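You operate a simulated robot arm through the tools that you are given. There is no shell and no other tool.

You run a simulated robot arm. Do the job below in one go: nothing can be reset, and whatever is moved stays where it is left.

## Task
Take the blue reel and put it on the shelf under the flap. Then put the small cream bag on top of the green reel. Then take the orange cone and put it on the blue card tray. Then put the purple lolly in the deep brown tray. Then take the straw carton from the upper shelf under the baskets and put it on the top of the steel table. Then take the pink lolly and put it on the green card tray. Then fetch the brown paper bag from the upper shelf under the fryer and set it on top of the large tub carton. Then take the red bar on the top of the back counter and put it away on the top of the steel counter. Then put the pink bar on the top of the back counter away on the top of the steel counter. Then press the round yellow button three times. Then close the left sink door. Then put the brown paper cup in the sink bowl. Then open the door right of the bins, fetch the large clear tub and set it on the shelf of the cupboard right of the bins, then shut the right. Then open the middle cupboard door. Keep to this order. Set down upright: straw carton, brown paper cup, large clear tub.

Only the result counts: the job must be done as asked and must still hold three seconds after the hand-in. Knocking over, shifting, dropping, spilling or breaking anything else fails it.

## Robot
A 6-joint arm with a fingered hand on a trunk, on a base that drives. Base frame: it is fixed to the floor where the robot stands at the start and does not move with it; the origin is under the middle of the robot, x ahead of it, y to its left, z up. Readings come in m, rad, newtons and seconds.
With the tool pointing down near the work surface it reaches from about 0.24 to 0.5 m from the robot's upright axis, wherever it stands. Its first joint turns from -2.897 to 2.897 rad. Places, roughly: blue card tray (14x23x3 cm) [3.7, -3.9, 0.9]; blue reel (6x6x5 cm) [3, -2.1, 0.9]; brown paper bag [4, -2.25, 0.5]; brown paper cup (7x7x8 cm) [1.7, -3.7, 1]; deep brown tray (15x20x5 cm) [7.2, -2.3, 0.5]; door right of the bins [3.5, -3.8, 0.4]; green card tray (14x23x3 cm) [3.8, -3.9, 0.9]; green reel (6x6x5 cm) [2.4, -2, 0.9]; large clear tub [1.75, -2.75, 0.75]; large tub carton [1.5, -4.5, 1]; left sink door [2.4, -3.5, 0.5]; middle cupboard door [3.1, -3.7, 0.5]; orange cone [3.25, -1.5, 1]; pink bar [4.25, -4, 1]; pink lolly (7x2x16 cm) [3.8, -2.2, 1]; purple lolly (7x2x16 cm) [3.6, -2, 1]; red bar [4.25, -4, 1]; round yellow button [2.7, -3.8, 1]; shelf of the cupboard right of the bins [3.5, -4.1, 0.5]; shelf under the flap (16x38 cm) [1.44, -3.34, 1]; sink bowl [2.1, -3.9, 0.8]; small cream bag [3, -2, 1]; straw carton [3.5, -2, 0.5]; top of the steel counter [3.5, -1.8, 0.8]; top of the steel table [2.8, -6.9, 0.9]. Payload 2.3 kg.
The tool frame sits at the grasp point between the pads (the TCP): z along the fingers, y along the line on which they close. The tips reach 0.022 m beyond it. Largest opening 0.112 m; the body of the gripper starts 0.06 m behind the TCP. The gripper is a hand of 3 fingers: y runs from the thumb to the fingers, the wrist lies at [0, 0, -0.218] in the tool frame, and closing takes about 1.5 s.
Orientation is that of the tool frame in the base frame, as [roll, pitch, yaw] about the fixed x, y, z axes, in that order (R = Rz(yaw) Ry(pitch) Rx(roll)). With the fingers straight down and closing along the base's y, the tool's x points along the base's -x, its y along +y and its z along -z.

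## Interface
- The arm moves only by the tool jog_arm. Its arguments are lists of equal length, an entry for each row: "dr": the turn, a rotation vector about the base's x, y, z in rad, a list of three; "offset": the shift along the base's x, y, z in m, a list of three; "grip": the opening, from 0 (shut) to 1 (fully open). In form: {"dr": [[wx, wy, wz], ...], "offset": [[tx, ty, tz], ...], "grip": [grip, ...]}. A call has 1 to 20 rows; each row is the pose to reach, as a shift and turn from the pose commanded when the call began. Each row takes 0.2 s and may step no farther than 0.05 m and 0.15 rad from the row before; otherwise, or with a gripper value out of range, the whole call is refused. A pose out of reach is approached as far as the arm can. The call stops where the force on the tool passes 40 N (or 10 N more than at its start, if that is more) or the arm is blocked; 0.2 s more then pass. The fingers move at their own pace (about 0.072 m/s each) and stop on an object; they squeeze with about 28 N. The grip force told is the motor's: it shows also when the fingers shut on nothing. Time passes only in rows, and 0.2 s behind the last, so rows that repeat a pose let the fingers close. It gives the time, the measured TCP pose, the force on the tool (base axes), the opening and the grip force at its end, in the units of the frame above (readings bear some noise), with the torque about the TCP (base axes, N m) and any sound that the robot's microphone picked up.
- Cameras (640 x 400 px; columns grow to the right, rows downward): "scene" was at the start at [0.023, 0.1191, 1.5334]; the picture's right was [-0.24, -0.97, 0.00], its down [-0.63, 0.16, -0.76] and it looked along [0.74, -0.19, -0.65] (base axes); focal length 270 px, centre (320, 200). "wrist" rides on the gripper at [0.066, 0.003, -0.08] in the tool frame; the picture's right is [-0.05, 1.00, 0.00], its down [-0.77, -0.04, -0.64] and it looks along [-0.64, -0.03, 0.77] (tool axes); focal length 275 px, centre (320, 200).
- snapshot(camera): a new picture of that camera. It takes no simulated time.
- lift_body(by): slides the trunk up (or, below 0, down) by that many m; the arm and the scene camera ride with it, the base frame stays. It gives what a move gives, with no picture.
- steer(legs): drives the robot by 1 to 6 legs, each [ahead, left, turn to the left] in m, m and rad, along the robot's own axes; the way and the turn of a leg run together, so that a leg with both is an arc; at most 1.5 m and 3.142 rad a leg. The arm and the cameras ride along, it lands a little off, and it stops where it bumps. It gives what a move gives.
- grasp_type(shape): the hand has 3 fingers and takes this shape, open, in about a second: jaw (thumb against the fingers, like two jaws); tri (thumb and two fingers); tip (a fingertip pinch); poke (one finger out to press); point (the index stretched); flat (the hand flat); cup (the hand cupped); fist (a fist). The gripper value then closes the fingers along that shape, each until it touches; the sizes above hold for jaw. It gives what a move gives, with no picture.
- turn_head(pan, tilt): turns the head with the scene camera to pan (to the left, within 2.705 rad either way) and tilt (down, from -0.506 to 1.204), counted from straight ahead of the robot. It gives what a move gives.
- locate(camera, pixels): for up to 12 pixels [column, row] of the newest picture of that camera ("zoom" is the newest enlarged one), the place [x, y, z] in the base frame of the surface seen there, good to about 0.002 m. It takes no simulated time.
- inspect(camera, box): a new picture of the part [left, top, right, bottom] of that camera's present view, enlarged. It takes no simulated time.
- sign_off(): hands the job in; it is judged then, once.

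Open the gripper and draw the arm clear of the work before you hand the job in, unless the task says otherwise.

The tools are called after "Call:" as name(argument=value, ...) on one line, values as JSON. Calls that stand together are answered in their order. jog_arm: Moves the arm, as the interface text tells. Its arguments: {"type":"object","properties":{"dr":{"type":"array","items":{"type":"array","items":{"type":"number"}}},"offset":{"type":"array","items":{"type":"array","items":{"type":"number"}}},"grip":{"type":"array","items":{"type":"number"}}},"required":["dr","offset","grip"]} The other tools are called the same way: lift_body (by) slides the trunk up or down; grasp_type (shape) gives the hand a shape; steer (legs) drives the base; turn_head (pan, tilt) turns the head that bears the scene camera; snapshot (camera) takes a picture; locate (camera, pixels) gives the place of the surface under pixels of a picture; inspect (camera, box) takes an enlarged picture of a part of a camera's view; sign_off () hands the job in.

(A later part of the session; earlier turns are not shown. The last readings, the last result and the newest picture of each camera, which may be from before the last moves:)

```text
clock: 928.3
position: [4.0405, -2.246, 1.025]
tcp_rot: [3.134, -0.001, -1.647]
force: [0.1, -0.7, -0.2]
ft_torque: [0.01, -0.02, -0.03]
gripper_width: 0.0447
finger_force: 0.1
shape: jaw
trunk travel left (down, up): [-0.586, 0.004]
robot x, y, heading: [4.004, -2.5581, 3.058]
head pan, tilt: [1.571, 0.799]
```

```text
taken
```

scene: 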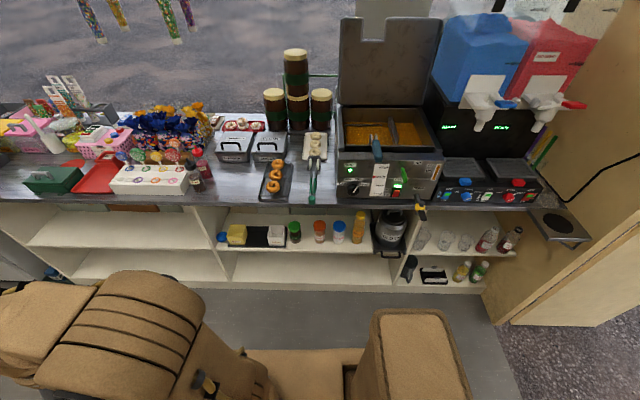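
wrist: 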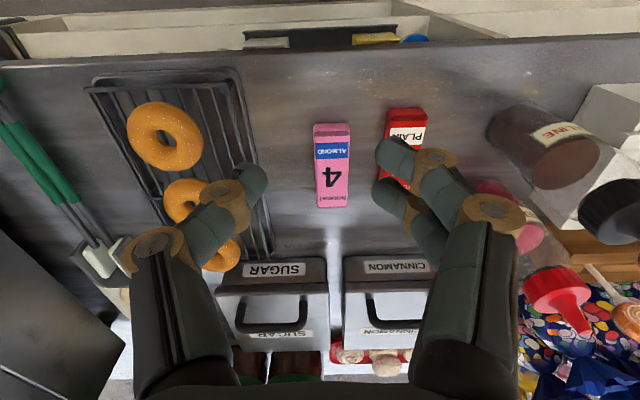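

Both bars are in place. Next the round yellow button near (2.7,−3.8): I fold the arm and go look.

Call:
steer(legs=[[0, 0.45, 0]])

Call:
jog_arm(dr=[[0, 0, 0.131], [0, 0, 0.262], [0, 0, 0.393], [0, 0, 0.524], [0, 0, 0.654], [0, 0, 0.785], [0, 0, 0.916], [0, 0, 1.047], [0, 0, 1.178], [0, 0, 1.309], [0, 0, 1.44], [0, 0, 1.571]], offset=[[-0.035, -0.001, 0.01], [-0.068, -0.006, 0.02], [-0.101, -0.016, 0.03], [-0.133, -0.031, 0.04], [-0.162, -0.048, 0.05], [-0.189, -0.07, 0.06], [-0.213, -0.094, 0.07], [-0.234, -0.122, 0.08], [-0.251, -0.151, 0.09], [-0.265, -0.183, 0.1], [-0.274, -0.216, 0.11], [-0.279, -0.25, 0.12]], grip=[0.6, 0.6, 0.6, 0.6, 0.6, 0.6, 0.6, 0.6, 0.6, 0.6, 0.6, 0.6])

Call:
steer(legs=[[1.15, 0.05, 0]])

Call:
turn_head(pan=1.57, tilt=0.75)

Call:
snapshot(camera="scene")

Call:
inspect(camera="scene", box=[220, 100, 460, 240])

```text
clock: 931.0
position: [4.0028, -2.6945, 1.0247]
tcp_rot: [3.136, -0.003, -1.658]
force: [0.6, -0.8, 0.2]
ft_torque: [0.04, 0.02, 0.01]
gripper_width: 0.0443
finger_force: 0.0
shape: jaw
trunk travel left (down, up): [-0.586, 0.004]
robot x, y, heading: [3.966, -3.0039, 3.052]
head pan, tilt: [1.571, 0.799]
```

```text
clock: 933.6
position: [3.7264, -2.9461, 1.1452]
tcp_rot: [3.134, -0.003, -0.085]
force: [-0.9, -0.5, 0.0]
ft_torque: [0.04, -0.02, -0.01]
gripper_width: 0.0667
finger_force: 0.0
shape: jaw
trunk travel left (down, up): [-0.586, 0.004]
robot x, y, heading: [3.9676, -3.0029, 3.06]
head pan, tilt: [1.571, 0.799]
```

```text
clock: 939.4
position: [2.5819, -2.8831, 1.1445]
tcp_rot: [3.136, -0.004, -0.1]
force: [-0.3, -0.5, 0.1]
ft_torque: [-0.03, 0.0, 0.0]
gripper_width: 0.0669
finger_force: 0.1
shape: jaw
trunk travel left (down, up): [-0.586, 0.004]
robot x, y, heading: [2.8211, -2.943, 3.038]
head pan, tilt: [1.571, 0.799]
```

```text
clock: 940.0
position: [2.5829, -2.8831, 1.1449]
tcp_rot: [3.135, -0.004, -0.1]
force: [-0.4, -0.3, -0.5]
ft_torque: [0.03, -0.01, 0.01]
gripper_width: 0.0669
finger_force: 0.0
shape: jaw
trunk travel left (down, up): [-0.586, 0.004]
robot x, y, heading: [2.8205, -2.9463, 3.043]
head pan, tilt: [1.571, 0.75]
```

```text
taken
```

scene: 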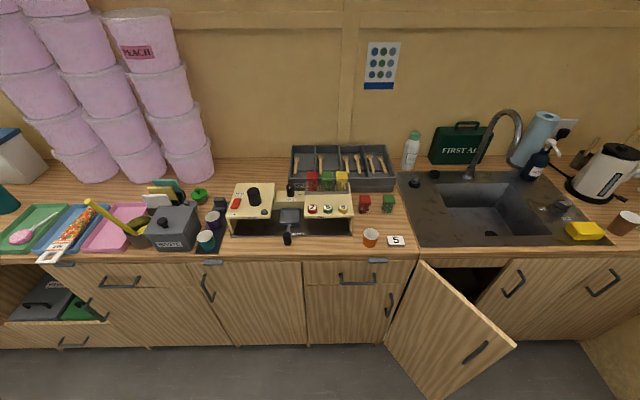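

```text
2.67 times, centred on (340, 170) of scene
```

zoom: 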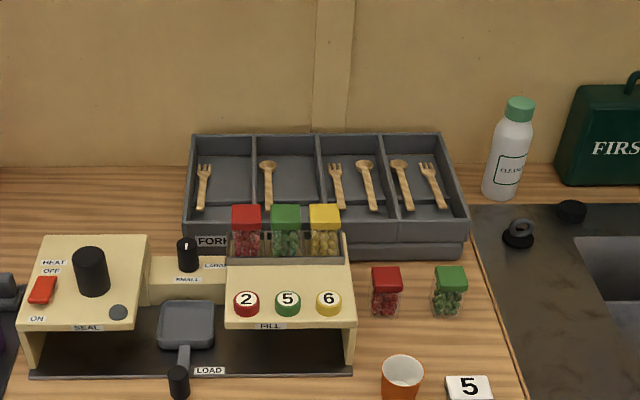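

The machine has round buttons red "2", green "5", yellow "6"; the yellow one is at zoom (328,303). I zoom further and locate it.

Call:
inspect(camera="scene", box=[295, 165, 375, 235])

Call:
locate(camera="zoom", pixels=[[383, 355], [383, 340], [383, 368], [365, 355], [400, 355], [260, 355], [160, 355], [420, 355], [420, 300], [300, 300], [383, 300], [380, 130]])

```text
5.71 times, centred on (335, 200) of scene
```

zoom: 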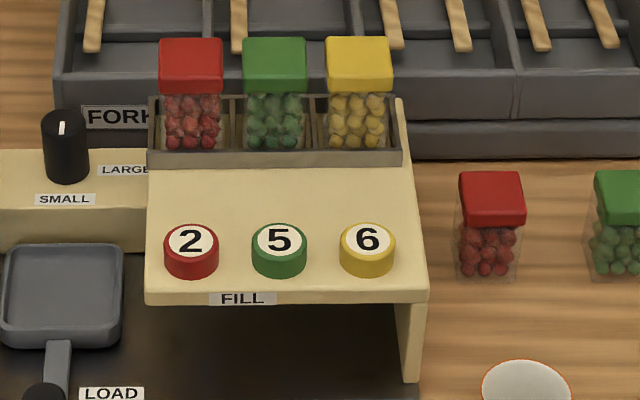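

```text
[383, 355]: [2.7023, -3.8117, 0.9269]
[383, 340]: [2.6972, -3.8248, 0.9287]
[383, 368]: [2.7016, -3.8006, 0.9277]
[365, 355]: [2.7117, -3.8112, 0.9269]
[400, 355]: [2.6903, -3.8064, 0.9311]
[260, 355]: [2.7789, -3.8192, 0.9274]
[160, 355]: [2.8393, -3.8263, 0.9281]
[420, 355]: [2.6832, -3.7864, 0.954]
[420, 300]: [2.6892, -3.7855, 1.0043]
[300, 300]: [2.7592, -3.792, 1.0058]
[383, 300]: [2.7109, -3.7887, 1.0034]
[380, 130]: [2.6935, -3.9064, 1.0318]
```

Button "6" is at zoom (367,240). I locate its top and neighbours.

Call:
locate(camera="zoom", pixels=[[367, 240], [345, 240], [391, 240], [367, 225], [367, 252], [367, 270], [279, 240], [191, 240], [367, 200], [367, 290], [325, 285], [420, 240]])

```text
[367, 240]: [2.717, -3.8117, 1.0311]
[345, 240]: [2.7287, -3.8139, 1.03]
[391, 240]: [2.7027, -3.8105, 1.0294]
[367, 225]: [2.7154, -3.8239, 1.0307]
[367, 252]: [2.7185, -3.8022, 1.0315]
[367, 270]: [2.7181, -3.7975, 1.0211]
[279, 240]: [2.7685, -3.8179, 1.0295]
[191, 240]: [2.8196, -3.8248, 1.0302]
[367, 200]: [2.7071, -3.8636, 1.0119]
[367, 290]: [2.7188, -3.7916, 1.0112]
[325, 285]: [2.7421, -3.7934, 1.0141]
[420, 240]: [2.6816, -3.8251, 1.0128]
```

Yellow button: centre (2.716,−3.812), top z 1.031. I take the poke shape, see where its finger points, and swing the arm left.

Call:
grasp_type(shape="poke")

Call:
snapshot(camera="wrist")

Call:
steer(legs=[[0.06, 0.15, 0.018]])

Call:
jog_arm(dr=[[0, 0, 0.131], [0, 0, 0.262], [0, 0, 0.393], [0, 0, 0.524], [0, 0, 0.654], [0, 0, 0.785], [0, 0, 0.916], [0, 0, 1.047], [0, 0, 1.178], [0, 0, 1.309], [0, 0, 1.44], [0, 0, 1.571]], offset=[[-0.023, -0.034, 0], [-0.023, -0.072, 0], [-0.018, -0.11, 0], [-0.007, -0.147, 0.01], [0.009, -0.182, 0.02], [0.03, -0.2145, 0.03], [0.056, -0.244, 0.04], [0.085, -0.2685, 0.05], [0.117, -0.289, 0.06], [0.152, -0.305, 0.06], [0.189, -0.316, 0.06], [0.227, -0.321, 0.06]], grip=[1, 1, 1, 1, 1, 1, 1, 1, 1, 1, 1, 1])

Call:
snapshot(camera="wrist")

```text
clock: 941.0
position: [2.5834, -2.8839, 1.1452]
tcp_rot: [3.134, -0.002, -0.1]
force: [-0.3, -0.5, -0.2]
ft_torque: [0.02, 0.01, 0.0]
gripper_width: 0.0001
finger_force: 0.0
shape: poke
trunk travel left (down, up): [-0.586, 0.004]
robot x, y, heading: [2.8264, -2.9479, 3.04]
head pan, tilt: [1.571, 0.75]
```

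```text
taken
```

wrist: 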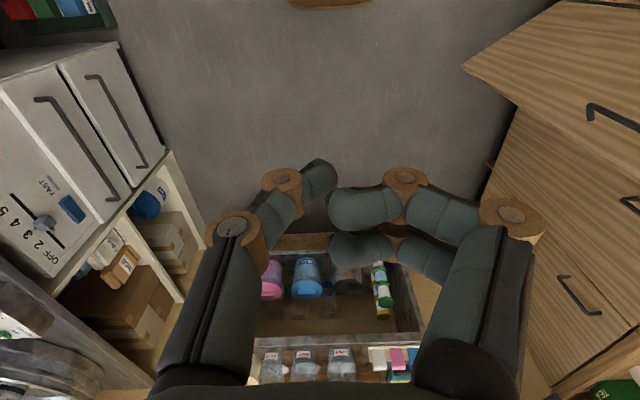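

```text
clock: 942.4
position: [2.5089, -3.0314, 1.1458]
tcp_rot: [3.134, -0.005, -0.081]
force: [0.1, -0.1, 0.7]
ft_torque: [-0.04, 0.01, -0.01]
gripper_width: 0.0
finger_force: 0.0
shape: poke
trunk travel left (down, up): [-0.586, 0.004]
robot x, y, heading: [2.7529, -3.091, 3.059]
head pan, tilt: [1.571, 0.75]
```

```text
clock: 945.0
position: [2.7366, -3.3521, 1.2064]
tcp_rot: [3.135, -0.004, 1.489]
force: [0.5, 0.2, 0.5]
ft_torque: [-0.01, 0.0, 0.02]
gripper_width: 0.0
finger_force: 0.1
shape: poke
trunk travel left (down, up): [-0.586, 0.004]
robot x, y, heading: [2.7477, -3.0899, 3.06]
head pan, tilt: [1.571, 0.75]
```

```text
taken
```

wrist: 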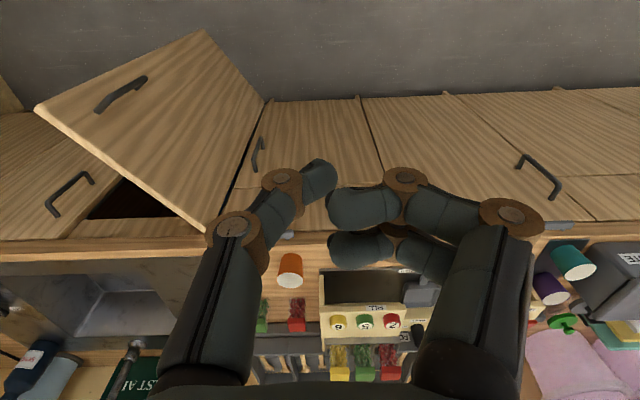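

In poke, one finger points out near the TCP axis at (318,178). I sidle to the counter and hover over the yellow button.

Call:
steer(legs=[[0.0, 0.31, 0]])

Call:
jog_arm(dr=[[0, 0, 0], [0, 0, 0], [0, 0, 0], [0, 0, 0]], offset=[[0, -0.04, -0.02], [0.002, -0.08, -0.04], [0.004, -0.12, -0.06], [0.006, -0.148, -0.08]], grip=[1, 1, 1, 1])

Call:
snapshot(camera="wrist")

Call:
locate(camera="wrist", pixels=[[318, 175], [335, 178], [300, 140], [330, 130], [320, 150]])

```text
clock: 947.0
position: [2.7109, -3.6575, 1.2056]
tcp_rot: [3.134, -0.003, 1.486]
force: [0.3, -0.4, -0.3]
ft_torque: [0.0, 0.0, 0.01]
gripper_width: 0.0002
finger_force: 0.1
shape: poke
trunk travel left (down, up): [-0.586, 0.004]
robot x, y, heading: [2.7246, -3.3962, 3.053]
head pan, tilt: [1.571, 0.75]
```

```text
clock: 948.0
position: [2.7157, -3.8068, 1.1245]
tcp_rot: [3.137, -0.004, 1.489]
force: [0.7, -0.5, -0.9]
ft_torque: [-0.06, 0.0, 0.0]
gripper_width: 0.0
finger_force: 0.1
shape: poke
trunk travel left (down, up): [-0.586, 0.004]
robot x, y, heading: [2.717, -3.3961, 3.054]
head pan, tilt: [1.571, 0.75]
```

```text
taken
```

wrist: 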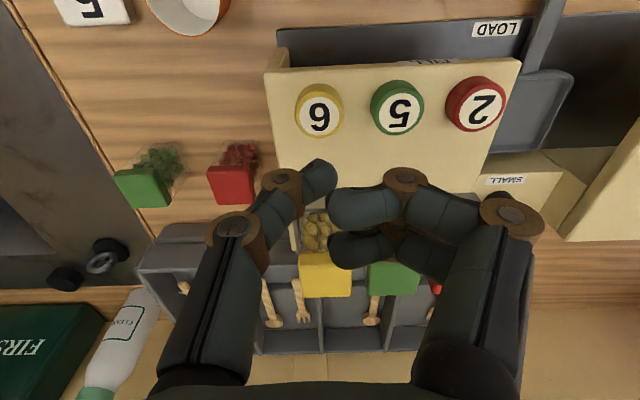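

```text
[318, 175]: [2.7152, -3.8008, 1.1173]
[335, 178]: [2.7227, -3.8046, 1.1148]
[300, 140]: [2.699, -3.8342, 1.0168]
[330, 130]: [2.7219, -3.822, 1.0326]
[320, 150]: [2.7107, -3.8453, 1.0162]
```

I compare with the "point" shape before pressing.

Call:
grasp_type(shape="point")

Call:
snapshot(camera="wrist")

Call:
snapshot(camera="scene")

```text
clock: 949.0
position: [2.7158, -3.8059, 1.1256]
tcp_rot: [3.134, -0.003, 1.488]
force: [-0.7, -0.2, 0.4]
ft_torque: [-0.02, -0.04, -0.02]
gripper_width: 0.0001
finger_force: 0.1
shape: point
trunk travel left (down, up): [-0.586, 0.004]
robot x, y, heading: [2.7255, -3.3948, 3.052]
head pan, tilt: [1.571, 0.75]
```

```text
taken
```

wrist: 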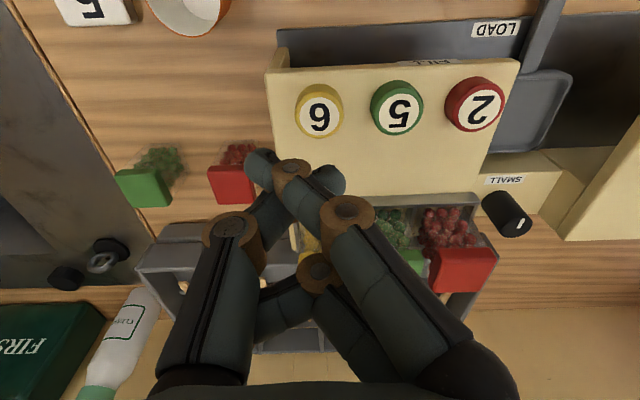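

```text
taken
```

scene: 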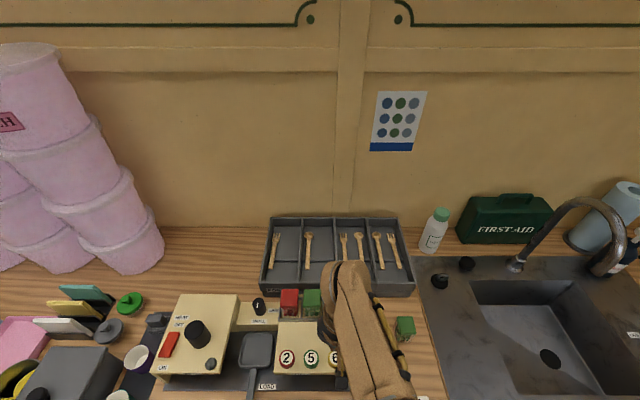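

I also try "tip" closed, where the fingertips meet at the axis.

Call:
grasp_type(shape="tip")

Call:
jog_arm(dr=[[0, 0, 0], [0, 0, 0], [0, 0, 0], [0, 0, 0], [0, 0, 0], [0, 0, 0], [0, 0, 0], [0, 0, 0]], offset=[[0, 0, 0], [0, 0, 0], [0, 0, 0], [0, 0, 0], [0, 0, 0], [0, 0, 0], [0, 0, 0], [0, 0, 0]], grip=[0, 0, 0, 0, 0, 0, 0, 0])

Call:
snapshot(camera="wrist")

```text
clock: 949.9
position: [2.715, -3.8045, 1.1254]
tcp_rot: [3.134, -0.003, 1.487]
force: [-0.2, 0.4, 0.8]
ft_torque: [0.0, -0.01, 0.01]
gripper_width: 0.0802
finger_force: 0.0
shape: tip
trunk travel left (down, up): [-0.586, 0.004]
robot x, y, heading: [2.7241, -3.3963, 3.057]
head pan, tilt: [1.571, 0.75]
```

```text
clock: 951.6
position: [2.7156, -3.8055, 1.126]
tcp_rot: [3.137, -0.002, 1.487]
force: [-0.1, -0.3, 0.9]
ft_torque: [-0.01, 0.01, 0.0]
gripper_width: 0.0
finger_force: 27.4
shape: tip
trunk travel left (down, up): [-0.586, 0.004]
robot x, y, heading: [2.7252, -3.3974, 3.055]
head pan, tilt: [1.571, 0.75]
```

```text
taken
```

wrist: 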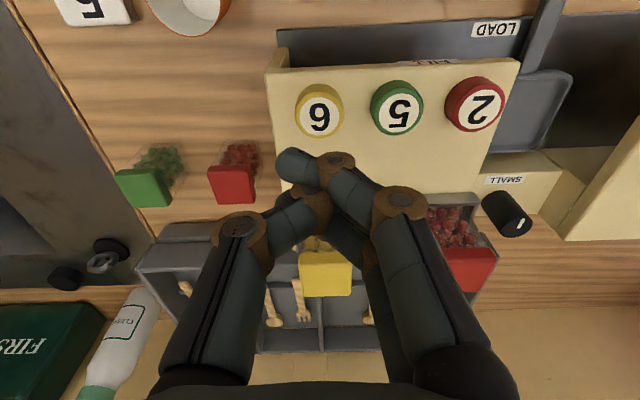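

"Tip" closed gives a compact point slightly toward −x of the axis. I shift over the yellow button and come down near it.

Call:
jog_arm(dr=[[0, 0, 0], [0, 0, 0], [0, 0, 0]], offset=[[0.007, -0.0065, -0.02], [0.007, -0.0065, -0.045], [0.007, -0.0065, -0.06]], grip=[0, 0, 0])

Call:
snapshot(camera="wrist")

Call:
inspect(camera="scene", box=[240, 260, 420, 390])

```text
clock: 952.5
position: [2.7222, -3.8123, 1.0644]
tcp_rot: [3.136, -0.002, 1.486]
force: [-0.8, 0.4, 0.5]
ft_torque: [-0.02, -0.01, -0.01]
gripper_width: 0.0
finger_force: 28.1
shape: tip
trunk travel left (down, up): [-0.586, 0.004]
robot x, y, heading: [2.7241, -3.4009, 3.054]
head pan, tilt: [1.571, 0.75]
```

```text
taken
```

wrist: 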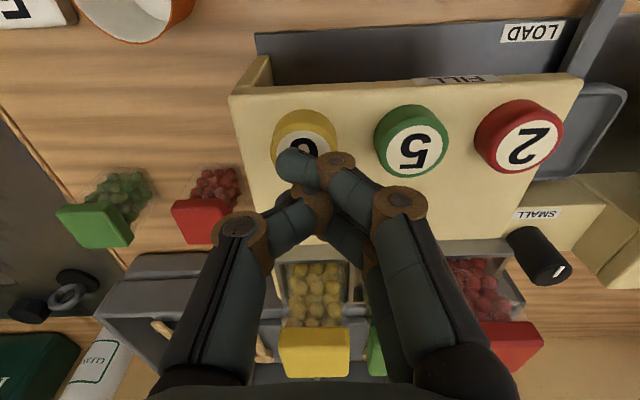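

```text
3.08 times, centred on (330, 325) of scene
```

zoom: 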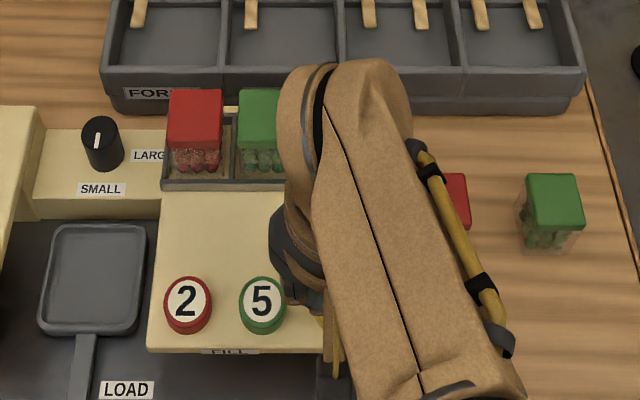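

The tip is over the yellow button, clear of the green. First press: I go down in 3 mm rows.

Call:
jog_arm(dr=[[0, 0, 0], [0, 0, 0], [0, 0, 0], [0, 0, 0]], offset=[[0, 0, -0.003], [0, 0, -0.006], [0, 0, -0.009], [0, 0, -0.012]], grip=[0, 0, 0, 0])

```text
clock: 953.5
position: [2.7221, -3.8108, 1.0528]
tcp_rot: [3.135, -0.002, 1.489]
force: [0.2, 0.6, 0.7]
ft_torque: [0.0, -0.01, 0.0]
gripper_width: 0.0
finger_force: 27.9
shape: tip
trunk travel left (down, up): [-0.586, 0.004]
robot x, y, heading: [2.7215, -3.396, 3.055]
head pan, tilt: [1.571, 0.75]
```

Call:
jog_arm(dr=[[0, 0, 0], [0, 0, 0], [0, 0, 0], [0, 0, 0]], offset=[[0, 0, -0.002], [0, 0, -0.004], [0, 0, -0.006], [0, 0, -0.008]], grip=[0, 0, 0, 0])

```text
clock: 954.5
position: [2.7225, -3.8113, 1.0459]
tcp_rot: [3.134, -0.005, 1.488]
force: [0.1, -1.7, 0.9]
ft_torque: [0.01, 0.04, -0.01]
gripper_width: 0.0
finger_force: 27.8
shape: tip
trunk travel left (down, up): [-0.586, 0.004]
robot x, y, heading: [2.7253, -3.3957, 3.061]
head pan, tilt: [1.571, 0.75]
```

Barely a force yet. I continue 2 mm a row.

Call:
jog_arm(dr=[[0, 0, 0], [0, 0, 0], [0, 0, 0], [0, 0, 0]], offset=[[0, 0, -0.002], [0, 0, -0.004], [0, 0, -0.006], [0, 0, -0.007]], grip=[0, 0, 0, 0])

Call:
inspect(camera="wrist", box=[220, 90, 420, 230])

```text
clock: 955.5
position: [2.7229, -3.8134, 1.0383]
tcp_rot: [3.135, -0.003, 1.487]
force: [3.2, -0.4, 7.5]
ft_torque: [0.07, 0.04, 0.0]
gripper_width: 0.0
finger_force: 27.9
shape: tip
trunk travel left (down, up): [-0.586, 0.004]
robot x, y, heading: [2.7225, -3.3971, 3.056]
head pan, tilt: [1.571, 0.75]
heard: click
```

```text
2.86 times, centred on (320, 160) of wrist
```

zoom: 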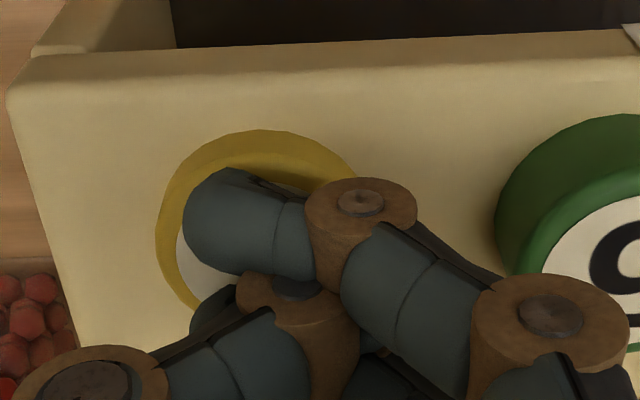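

A click was heard: first press. I release and press a second time.

Call:
jog_arm(dr=[[0, 0, 0], [0, 0, 0], [0, 0, 0], [0, 0, 0]], offset=[[0, 0, 0.007], [0, 0, 0.014], [0, 0, 0.014], [0, 0, 0.014]], grip=[0, 0, 0, 0])

Call:
jog_arm(dr=[[0, 0, 0], [0, 0, 0], [0, 0, 0], [0, 0, 0], [0, 0, 0]], offset=[[0, 0, -0.005], [0, 0, -0.009], [0, 0, -0.011], [0, 0, -0.013], [0, 0, -0.014]], grip=[0, 0, 0, 0, 0])

```text
clock: 956.5
position: [2.7234, -3.8122, 1.0533]
tcp_rot: [3.134, -0.002, 1.487]
force: [-0.6, -0.8, 0.0]
ft_torque: [0.02, 0.03, 0.02]
gripper_width: 0.0
finger_force: 28.2
shape: tip
trunk travel left (down, up): [-0.586, 0.004]
robot x, y, heading: [2.7252, -3.3991, 3.055]
head pan, tilt: [1.571, 0.75]
```

```text
clock: 957.6
position: [2.7245, -3.8121, 1.0391]
tcp_rot: [3.134, -0.003, 1.488]
force: [1.9, -1.5, 6.5]
ft_torque: [-0.01, 0.03, -0.02]
gripper_width: 0.0
finger_force: 28.1
shape: tip
trunk travel left (down, up): [-0.586, 0.004]
robot x, y, heading: [2.7219, -3.399, 3.055]
head pan, tilt: [1.571, 0.75]
heard: click
```

Second click. I release and press the third time.

Call:
jog_arm(dr=[[0, 0, 0], [0, 0, 0], [0, 0, 0], [0, 0, 0]], offset=[[0, 0, 0.007], [0, 0, 0.014], [0, 0, 0.014], [0, 0, 0.014]], grip=[0, 0, 0, 0])

Call:
jog_arm(dr=[[0, 0, 0], [0, 0, 0], [0, 0, 0], [0, 0, 0], [0, 0, 0]], offset=[[0, 0, -0.005], [0, 0, -0.009], [0, 0, -0.011], [0, 0, -0.013], [0, 0, -0.014]], grip=[0, 0, 0, 0, 0])

Call:
jog_arm(dr=[[0, 0, 0], [0, 0, 0], [0, 0, 0], [0, 0, 0], [0, 0, 0]], offset=[[0, 0, 0.01], [0, 0, 0.03], [0, 0, 0.07], [0, 0.03, 0.1], [0, 0.07, 0.12]], grip=[0, 0, 0, 0, 0])

```text
clock: 958.6
position: [2.7214, -3.812, 1.0518]
tcp_rot: [3.134, -0.003, 1.488]
force: [-1.4, -1.4, 0.7]
ft_torque: [0.01, 0.01, -0.03]
gripper_width: 0.0001
finger_force: 27.8
shape: tip
trunk travel left (down, up): [-0.586, 0.004]
robot x, y, heading: [2.7209, -3.3936, 3.06]
head pan, tilt: [1.571, 0.75]
```

```text
clock: 959.9
position: [2.7237, -3.8122, 1.039]
tcp_rot: [3.134, -0.003, 1.487]
force: [0.3, -1.9, 6.5]
ft_torque: [0.01, 0.06, 0.03]
gripper_width: 0.0
finger_force: 27.9
shape: tip
trunk travel left (down, up): [-0.586, 0.004]
robot x, y, heading: [2.7217, -3.3947, 3.057]
head pan, tilt: [1.571, 0.75]
heard: click
```

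```text
clock: 961.0
position: [2.7216, -3.7403, 1.1597]
tcp_rot: [3.137, -0.001, 1.487]
force: [0.0, 0.2, 0.5]
ft_torque: [-0.01, -0.02, 0.0]
gripper_width: 0.0002
finger_force: 27.6
shape: tip
trunk travel left (down, up): [-0.586, 0.004]
robot x, y, heading: [2.7226, -3.3984, 3.059]
head pan, tilt: [1.571, 0.75]
```

Three clicks done. Next: the left sink door. I back off and look at it.

Call:
steer(legs=[[-0.2, -0.45, 0]])

Call:
turn_head(pan=1.0, tilt=0.7)

Call:
snapshot(camera="scene")

Call:
locate(camera="scene", pixels=[[250, 200], [300, 200], [350, 200], [400, 200], [300, 250], [350, 250], [400, 250], [350, 300], [400, 300], [450, 200], [450, 250], [300, 300]])

```text
clock: 964.0
position: [2.9601, -3.309, 1.159]
tcp_rot: [3.135, -0.003, 1.489]
force: [-0.2, 0.5, 0.2]
ft_torque: [0.0, 0.01, -0.02]
gripper_width: 0.0001
finger_force: 27.7
shape: tip
trunk travel left (down, up): [-0.586, 0.004]
robot x, y, heading: [2.9603, -2.9641, 3.057]
head pan, tilt: [1.571, 0.75]
```

```text
clock: 965.0
position: [2.9596, -3.3085, 1.1586]
tcp_rot: [3.134, -0.004, 1.488]
force: [-0.3, -0.2, 0.3]
ft_torque: [0.01, 0.0, 0.0]
gripper_width: 0.0002
finger_force: 27.6
shape: tip
trunk travel left (down, up): [-0.586, 0.004]
robot x, y, heading: [2.9623, -2.9667, 3.054]
head pan, tilt: [1.0, 0.7]
```

```text
taken
```

scene: 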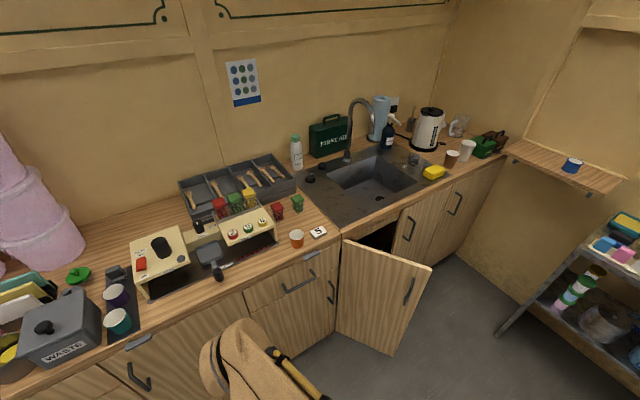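

```text
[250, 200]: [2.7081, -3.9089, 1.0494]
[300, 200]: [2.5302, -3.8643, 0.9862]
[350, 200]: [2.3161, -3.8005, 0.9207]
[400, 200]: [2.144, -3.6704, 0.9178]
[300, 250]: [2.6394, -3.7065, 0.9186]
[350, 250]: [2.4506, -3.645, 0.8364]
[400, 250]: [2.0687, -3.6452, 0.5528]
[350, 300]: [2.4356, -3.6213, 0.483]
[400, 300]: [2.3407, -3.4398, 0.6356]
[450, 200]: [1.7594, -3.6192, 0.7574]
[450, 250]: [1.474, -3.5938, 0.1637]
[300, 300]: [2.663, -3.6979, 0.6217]
```

The door's hinge is at (2.46,−3.67), its edge at (2.32,−3.40), open about 58°. I lower the hand to z≈0.8 and bring it near the door's outer face.

Call:
lift_body(by=-0.36)

Call:
steer(legs=[[0.52, 0.15, 0]])

Call:
turn_head(pan=1.3, tilt=0.9)

Call:
snapshot(camera="scene")

Call:
snapshot(camera="wrist")

```text
clock: 968.5
position: [2.9597, -3.3073, 0.7979]
tcp_rot: [3.134, -0.004, 1.487]
force: [0.3, 0.9, -0.1]
ft_torque: [-0.02, -0.04, -0.02]
gripper_width: 0.0
finger_force: 27.9
shape: tip
trunk travel left (down, up): [-0.226, 0.364]
robot x, y, heading: [2.9601, -2.9641, 3.054]
head pan, tilt: [1.0, 0.7]
```

```text
clock: 971.6
position: [2.4238, -3.4138, 0.7989]
tcp_rot: [3.134, -0.004, 1.487]
force: [0.2, 0.0, 0.6]
ft_torque: [0.02, 0.0, -0.03]
gripper_width: 0.0001
finger_force: 27.8
shape: tip
trunk travel left (down, up): [-0.226, 0.364]
robot x, y, heading: [2.423, -3.0687, 3.055]
head pan, tilt: [1.0, 0.7]
```

```text
clock: 972.4
position: [2.4247, -3.413, 0.7994]
tcp_rot: [3.135, -0.003, 1.486]
force: [0.2, 0.5, 0.3]
ft_torque: [-0.02, 0.04, 0.02]
gripper_width: 0.0003
finger_force: 28.1
shape: tip
trunk travel left (down, up): [-0.226, 0.364]
robot x, y, heading: [2.4277, -3.0685, 3.055]
head pan, tilt: [1.3, 0.901]
```

```text
taken
```

scene: 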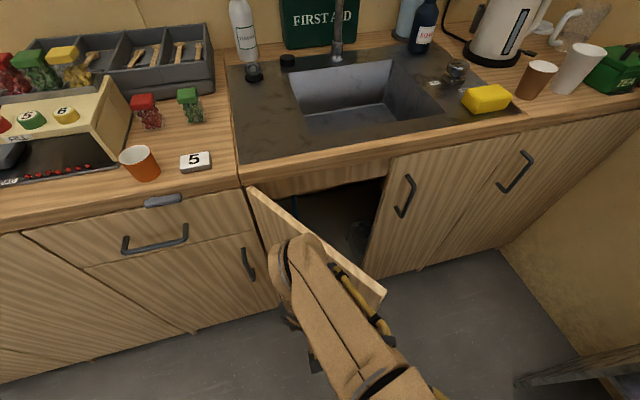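

```text
taken
```

wrist: 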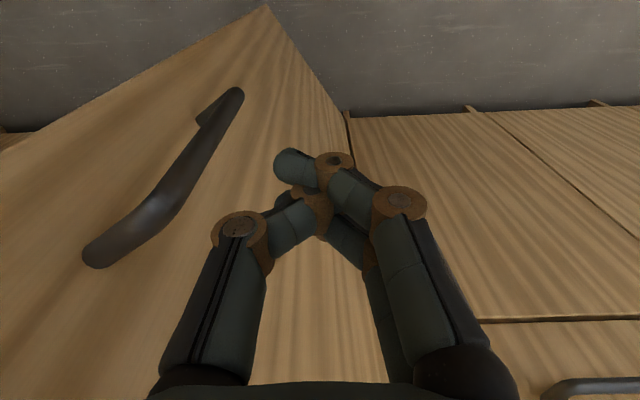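

The fingers are right at the outer face. I push by driving: first half of the swing.

Call:
steer(legs=[[0.11, 0.09, 0]])

Call:
snapshot(camera="scene")

Call:
locate(camera="scene", pixels=[[255, 192], [385, 290], [300, 230], [350, 265]])

```text
clock: 973.7
position: [2.3061, -3.4938, 0.7985]
tcp_rot: [3.134, -0.002, 1.486]
force: [1.3, -0.5, 0.6]
ft_torque: [0.0, -0.04, -0.01]
gripper_width: 0.0001
finger_force: 28.7
shape: tip
trunk travel left (down, up): [-0.226, 0.364]
robot x, y, heading: [2.3093, -3.1503, 3.056]
head pan, tilt: [1.3, 0.901]
```

```text
taken
```

scene: 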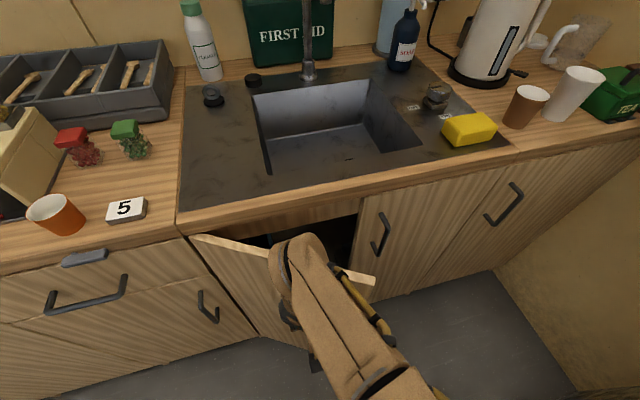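

```text
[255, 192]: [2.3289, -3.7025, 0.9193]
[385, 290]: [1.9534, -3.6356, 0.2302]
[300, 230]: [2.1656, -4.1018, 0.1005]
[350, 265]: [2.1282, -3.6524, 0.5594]
```

The door swings shut with the hand. I go on in two smaller pushes.

Call:
steer(legs=[[0.045, 0.06, 0]])

Call:
steer(legs=[[0.02, 0.05, 0]])

Call:
snapshot(camera="scene")

Call:
snapshot(camera="wrist")

```text
clock: 974.8
position: [2.2568, -3.55, 0.7991]
tcp_rot: [3.135, -0.002, 1.487]
force: [-0.6, -1.0, 0.1]
ft_torque: [0.0, 0.0, -0.01]
gripper_width: 0.0
finger_force: 27.7
shape: tip
trunk travel left (down, up): [-0.226, 0.364]
robot x, y, heading: [2.2599, -3.2056, 3.057]
head pan, tilt: [1.3, 0.901]
```

```text
clock: 975.7
position: [2.2335, -3.5989, 0.7989]
tcp_rot: [3.134, -0.005, 1.488]
force: [0.6, 0.1, 0.1]
ft_torque: [0.01, 0.01, -0.02]
gripper_width: 0.0
finger_force: 28.3
shape: tip
trunk travel left (down, up): [-0.226, 0.364]
robot x, y, heading: [2.2353, -3.2547, 3.054]
head pan, tilt: [1.3, 0.901]
```

```text
taken
```

scene: 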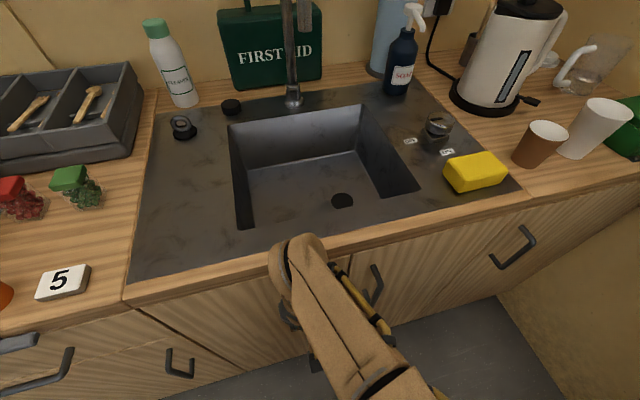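

```text
taken
```

wrist: 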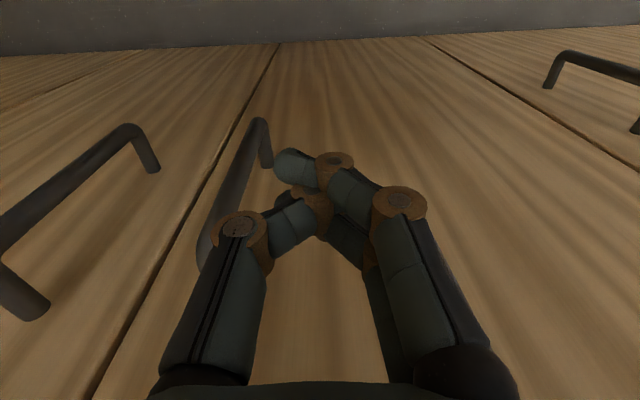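

Almost shut. I push the last bit gently with the arm until resistance.

Call:
jog_arm(dr=[[0, 0, 0], [0, 0, 0], [0, 0, 0], [0, 0, 0]], offset=[[0, -0.008, 0], [0, -0.016, 0], [0, -0.024, 0], [0, -0.03, 0]], grip=[0, 0, 0, 0])

Call:
snapshot(camera="wrist")

```text
clock: 976.7
position: [2.2329, -3.6284, 0.7989]
tcp_rot: [3.135, -0.001, 1.488]
force: [0.3, 5.5, -1.3]
ft_torque: [-0.63, 0.05, -0.01]
gripper_width: 0.0001
finger_force: 27.9
shape: tip
trunk travel left (down, up): [-0.226, 0.364]
robot x, y, heading: [2.2344, -3.2548, 3.051]
head pan, tilt: [1.3, 0.901]
```

```text
taken
```

wrist: 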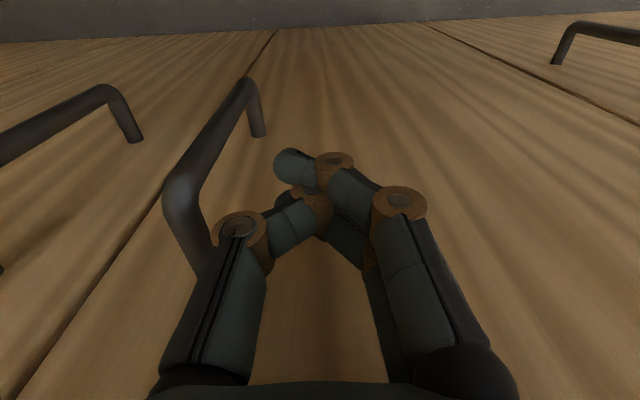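

The reading suggests the hand's body touches the counter edge. I retreat and check the door gap.

Call:
jog_arm(dr=[[0, 0, 0], [0, 0, 0]], offset=[[0, 0.03, 0], [0, 0.06, 0]], grip=[0, 0])

Call:
steer(legs=[[-0.45, -0.2, 0]])

Call:
turn_head(pan=0.9, tilt=0.8)

Call:
snapshot(camera="scene")

Call:
inspect(camera="scene", box=[300, 120, 560, 340])

```text
clock: 977.3
position: [2.234, -3.567, 0.798]
tcp_rot: [3.135, -0.002, 1.488]
force: [-0.5, -0.5, -0.2]
ft_torque: [0.0, -0.01, 0.0]
gripper_width: 0.0
finger_force: 28.2
shape: tip
trunk travel left (down, up): [-0.226, 0.364]
robot x, y, heading: [2.232, -3.2511, 3.054]
head pan, tilt: [1.3, 0.901]
```

```text
clock: 980.2
position: [2.7004, -3.4067, 0.799]
tcp_rot: [3.133, -0.001, 1.488]
force: [0.0, -0.1, -0.3]
ft_torque: [0.01, 0.01, -0.01]
gripper_width: 0.0
finger_force: 28.0
shape: tip
trunk travel left (down, up): [-0.226, 0.364]
robot x, y, heading: [2.6977, -3.0888, 3.058]
head pan, tilt: [1.3, 0.901]
```

```text
clock: 981.1
position: [2.6992, -3.4068, 0.7993]
tcp_rot: [3.136, -0.003, 1.49]
force: [0.3, 0.1, 0.4]
ft_torque: [0.01, 0.01, -0.02]
gripper_width: 0.0001
finger_force: 28.2
shape: tip
trunk travel left (down, up): [-0.226, 0.364]
robot x, y, heading: [2.7035, -3.0904, 3.06]
head pan, tilt: [0.901, 0.799]
```

```text
taken
```

scene: 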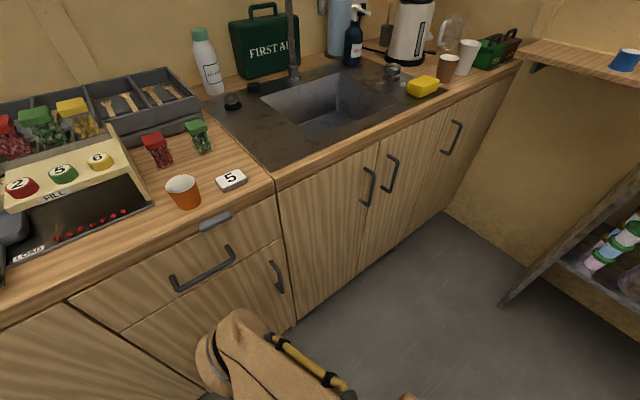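

```text
1.82 times, centred on (430, 230) of scene
```

zoom: 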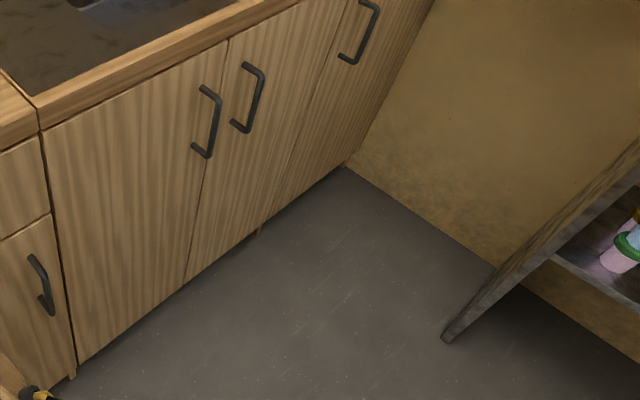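

The door looks flush with its neighbour. I verify by locating points on both doors' faces.

Call:
locate(camera="zoom", pixels=[[190, 230], [215, 220], [60, 160], [75, 330], [120, 200], [270, 150], [20, 180], [205, 130], [240, 100]])

```text
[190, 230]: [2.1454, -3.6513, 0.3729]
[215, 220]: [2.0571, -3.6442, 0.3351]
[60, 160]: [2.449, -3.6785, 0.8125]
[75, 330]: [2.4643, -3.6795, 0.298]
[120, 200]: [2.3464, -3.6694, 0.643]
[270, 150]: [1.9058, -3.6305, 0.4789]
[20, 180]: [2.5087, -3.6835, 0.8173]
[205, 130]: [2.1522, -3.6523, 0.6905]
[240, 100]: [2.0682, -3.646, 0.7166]
```

The door is shut flush. Next the brown paper cup near (1.7,−3.72): I return to the jaw shape, raise the trunk, and go look.

Call:
grasp_type(shape="jaw")

Call:
lift_body(by=0.36)

Call:
steer(legs=[[0.6, 0.0, 0]])

Call:
turn_head(pan=1.0, tilt=0.8)

Call:
snapshot(camera="scene")

Call:
inspect(camera="scene", box=[240, 60, 480, 220])

```text
clock: 982.0
position: [2.7, -3.4056, 0.7991]
tcp_rot: [3.135, -0.003, 1.488]
force: [0.0, 0.1, 0.1]
ft_torque: [-0.01, 0.03, 0.0]
gripper_width: 0.1122
finger_force: 0.0
shape: jaw
trunk travel left (down, up): [-0.226, 0.364]
robot x, y, heading: [2.7006, -3.0914, 3.057]
head pan, tilt: [0.901, 0.799]
```

```text
clock: 985.5
position: [2.6998, -3.4067, 1.1596]
tcp_rot: [3.135, -0.002, 1.488]
force: [0.5, -0.7, -0.4]
ft_torque: [0.01, 0.04, -0.01]
gripper_width: 0.1118
finger_force: 0.1
shape: jaw
trunk travel left (down, up): [-0.586, 0.004]
robot x, y, heading: [2.6998, -3.0973, 3.055]
head pan, tilt: [0.901, 0.799]
```

```text
clock: 988.9
position: [2.0962, -3.3557, 1.1597]
tcp_rot: [3.135, -0.001, 1.488]
force: [0.0, 0.2, -0.8]
ft_torque: [-0.02, -0.01, 0.02]
gripper_width: 0.1122
finger_force: 0.1
shape: jaw
trunk travel left (down, up): [-0.586, 0.004]
robot x, y, heading: [2.0973, -3.0433, 3.051]
head pan, tilt: [0.901, 0.799]
```

```text
clock: 989.6
position: [2.0967, -3.3557, 1.1593]
tcp_rot: [3.133, -0.005, 1.485]
force: [0.0, 0.4, 0.1]
ft_torque: [0.01, 0.02, 0.0]
gripper_width: 0.1121
finger_force: 0.0
shape: jaw
trunk travel left (down, up): [-0.586, 0.004]
robot x, y, heading: [2.0949, -3.0378, 3.054]
head pan, tilt: [1.0, 0.799]
```

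```text
taken
```

scene: 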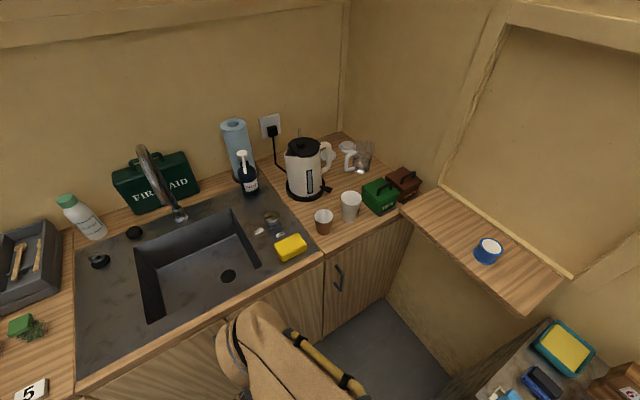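

```text
2.50 times, centred on (360, 140) of scene
```

zoom: 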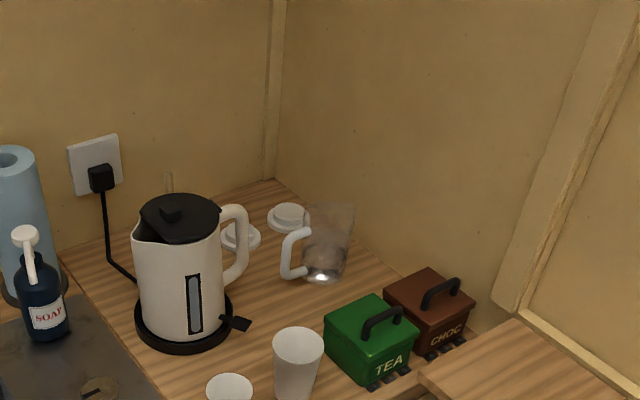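

The brown cup is at (323,220), white cup at (350,205). I locate cup and sink details.

Call:
inspect(camera="scene", box=[250, 170, 410, 280])

Call:
locate(camera="zoom", pixels=[[295, 175], [260, 175], [330, 175], [295, 160], [295, 185], [293, 240], [375, 110], [405, 120], [400, 180], [160, 310], [220, 200], [293, 215]])

Call:
locate(camera="scene", pixels=[[228, 277], [190, 270], [200, 250], [170, 280], [210, 290], [150, 240], [235, 215], [260, 265], [155, 320]])

```text
3.64 times, centred on (330, 225) of scene
```

zoom: 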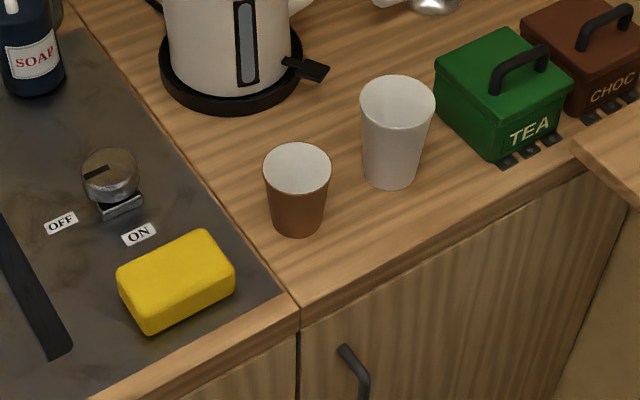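

```text
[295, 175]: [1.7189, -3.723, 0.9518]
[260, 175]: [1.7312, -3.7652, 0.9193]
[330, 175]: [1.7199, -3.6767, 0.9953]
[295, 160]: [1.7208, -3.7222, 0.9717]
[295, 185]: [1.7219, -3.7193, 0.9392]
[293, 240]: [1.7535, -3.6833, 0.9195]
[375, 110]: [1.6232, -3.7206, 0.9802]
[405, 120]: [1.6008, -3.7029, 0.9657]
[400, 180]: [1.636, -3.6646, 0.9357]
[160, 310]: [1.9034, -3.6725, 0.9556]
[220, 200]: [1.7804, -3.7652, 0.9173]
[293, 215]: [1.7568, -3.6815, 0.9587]
```

```text
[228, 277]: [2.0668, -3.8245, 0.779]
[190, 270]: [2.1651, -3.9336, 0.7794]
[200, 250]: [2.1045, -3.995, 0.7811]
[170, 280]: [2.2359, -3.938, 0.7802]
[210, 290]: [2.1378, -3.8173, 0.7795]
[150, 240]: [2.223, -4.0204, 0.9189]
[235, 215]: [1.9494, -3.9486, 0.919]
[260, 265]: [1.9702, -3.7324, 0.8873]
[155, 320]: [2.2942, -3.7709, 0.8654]
```

I locate the cup's rim points and its outer wall.

Call:
inspect(camera="scene", box=[300, 195, 350, 245])

Call:
locate(camera="zoom", pixels=[[125, 145], [260, 150], [190, 195], [190, 105], [190, 215], [130, 200], [245, 210], [185, 280], [150, 270], [225, 270]])

```text
8.00 times, centred on (325, 220) of scene
```

zoom: 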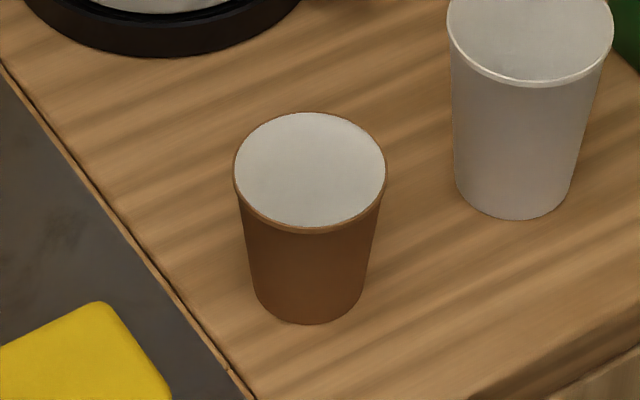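

```text
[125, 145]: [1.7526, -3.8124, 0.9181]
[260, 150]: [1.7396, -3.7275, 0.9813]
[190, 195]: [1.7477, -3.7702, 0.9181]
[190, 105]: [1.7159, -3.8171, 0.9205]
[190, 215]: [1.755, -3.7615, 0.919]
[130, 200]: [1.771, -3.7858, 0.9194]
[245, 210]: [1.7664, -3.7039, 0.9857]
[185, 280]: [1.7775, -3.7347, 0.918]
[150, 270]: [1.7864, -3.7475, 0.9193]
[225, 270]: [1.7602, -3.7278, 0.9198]
```

Call:
locate(camera="zoom", pixels=[[237, 170], [383, 172], [310, 228], [310, 115], [250, 205], [375, 205], [310, 240], [310, 315], [450, 40], [455, 190], [610, 40], [530, 215]])

```text
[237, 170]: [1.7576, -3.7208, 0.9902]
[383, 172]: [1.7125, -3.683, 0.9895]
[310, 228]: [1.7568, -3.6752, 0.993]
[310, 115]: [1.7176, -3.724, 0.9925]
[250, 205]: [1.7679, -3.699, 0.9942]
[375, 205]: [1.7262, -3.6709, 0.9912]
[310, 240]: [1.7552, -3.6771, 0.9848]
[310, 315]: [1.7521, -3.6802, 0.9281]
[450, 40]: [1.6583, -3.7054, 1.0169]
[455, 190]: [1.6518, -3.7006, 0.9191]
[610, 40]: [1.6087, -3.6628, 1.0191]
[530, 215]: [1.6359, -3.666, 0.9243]
```

Cup centre (1.736,−3.701), rim z 0.994, white cup 10 cm beside it. I drive up so the arm can reach it from above.

Call:
steer(legs=[[0.0, 0.26, 0], [0.28, 0, 0]])

Call:
snapshot(camera="wrist")

Call:
turn_head(pan=1.57, tilt=1.0)

Call:
snapshot(camera="scene")

```text
clock: 993.2
position: [1.814, -3.6029, 1.1592]
tcp_rot: [3.135, -0.005, 1.342]
force: [-0.2, 0.2, 0.6]
ft_torque: [0.05, 0.0, 0.02]
gripper_width: 0.1121
finger_force: 0.1
shape: jaw
trunk travel left (down, up): [-0.586, 0.004]
robot x, y, heading: [1.8617, -3.2907, 2.915]
head pan, tilt: [1.0, 0.799]
stopped in leg 2: the robot was blocked; the commanded pose is now the measured one
```

```text
taken
```

wrist: 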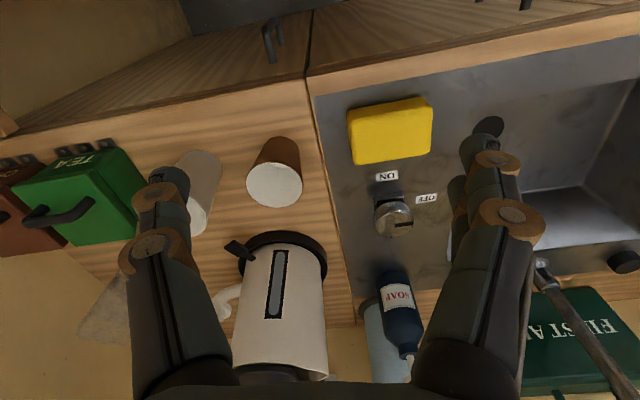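

```text
clock: 994.2
position: [1.8137, -3.602, 1.1596]
tcp_rot: [3.136, -0.003, 1.341]
force: [0.6, 0.1, 0.4]
ft_torque: [-0.03, 0.0, 0.0]
gripper_width: 0.1119
finger_force: 0.1
shape: jaw
trunk travel left (down, up): [-0.586, 0.004]
robot x, y, heading: [1.8596, -3.2909, 2.91]
head pan, tilt: [1.571, 1.0]
```

```text
taken
```

scene: 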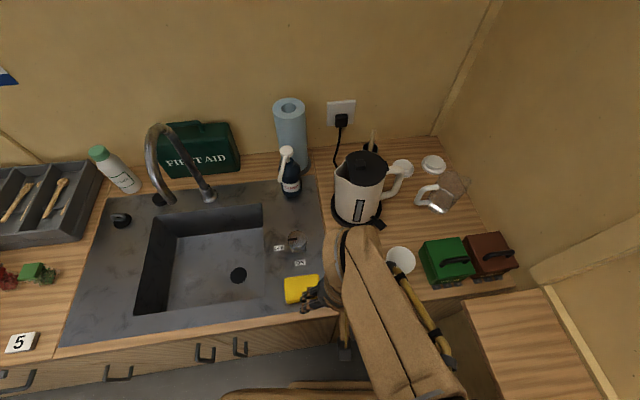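

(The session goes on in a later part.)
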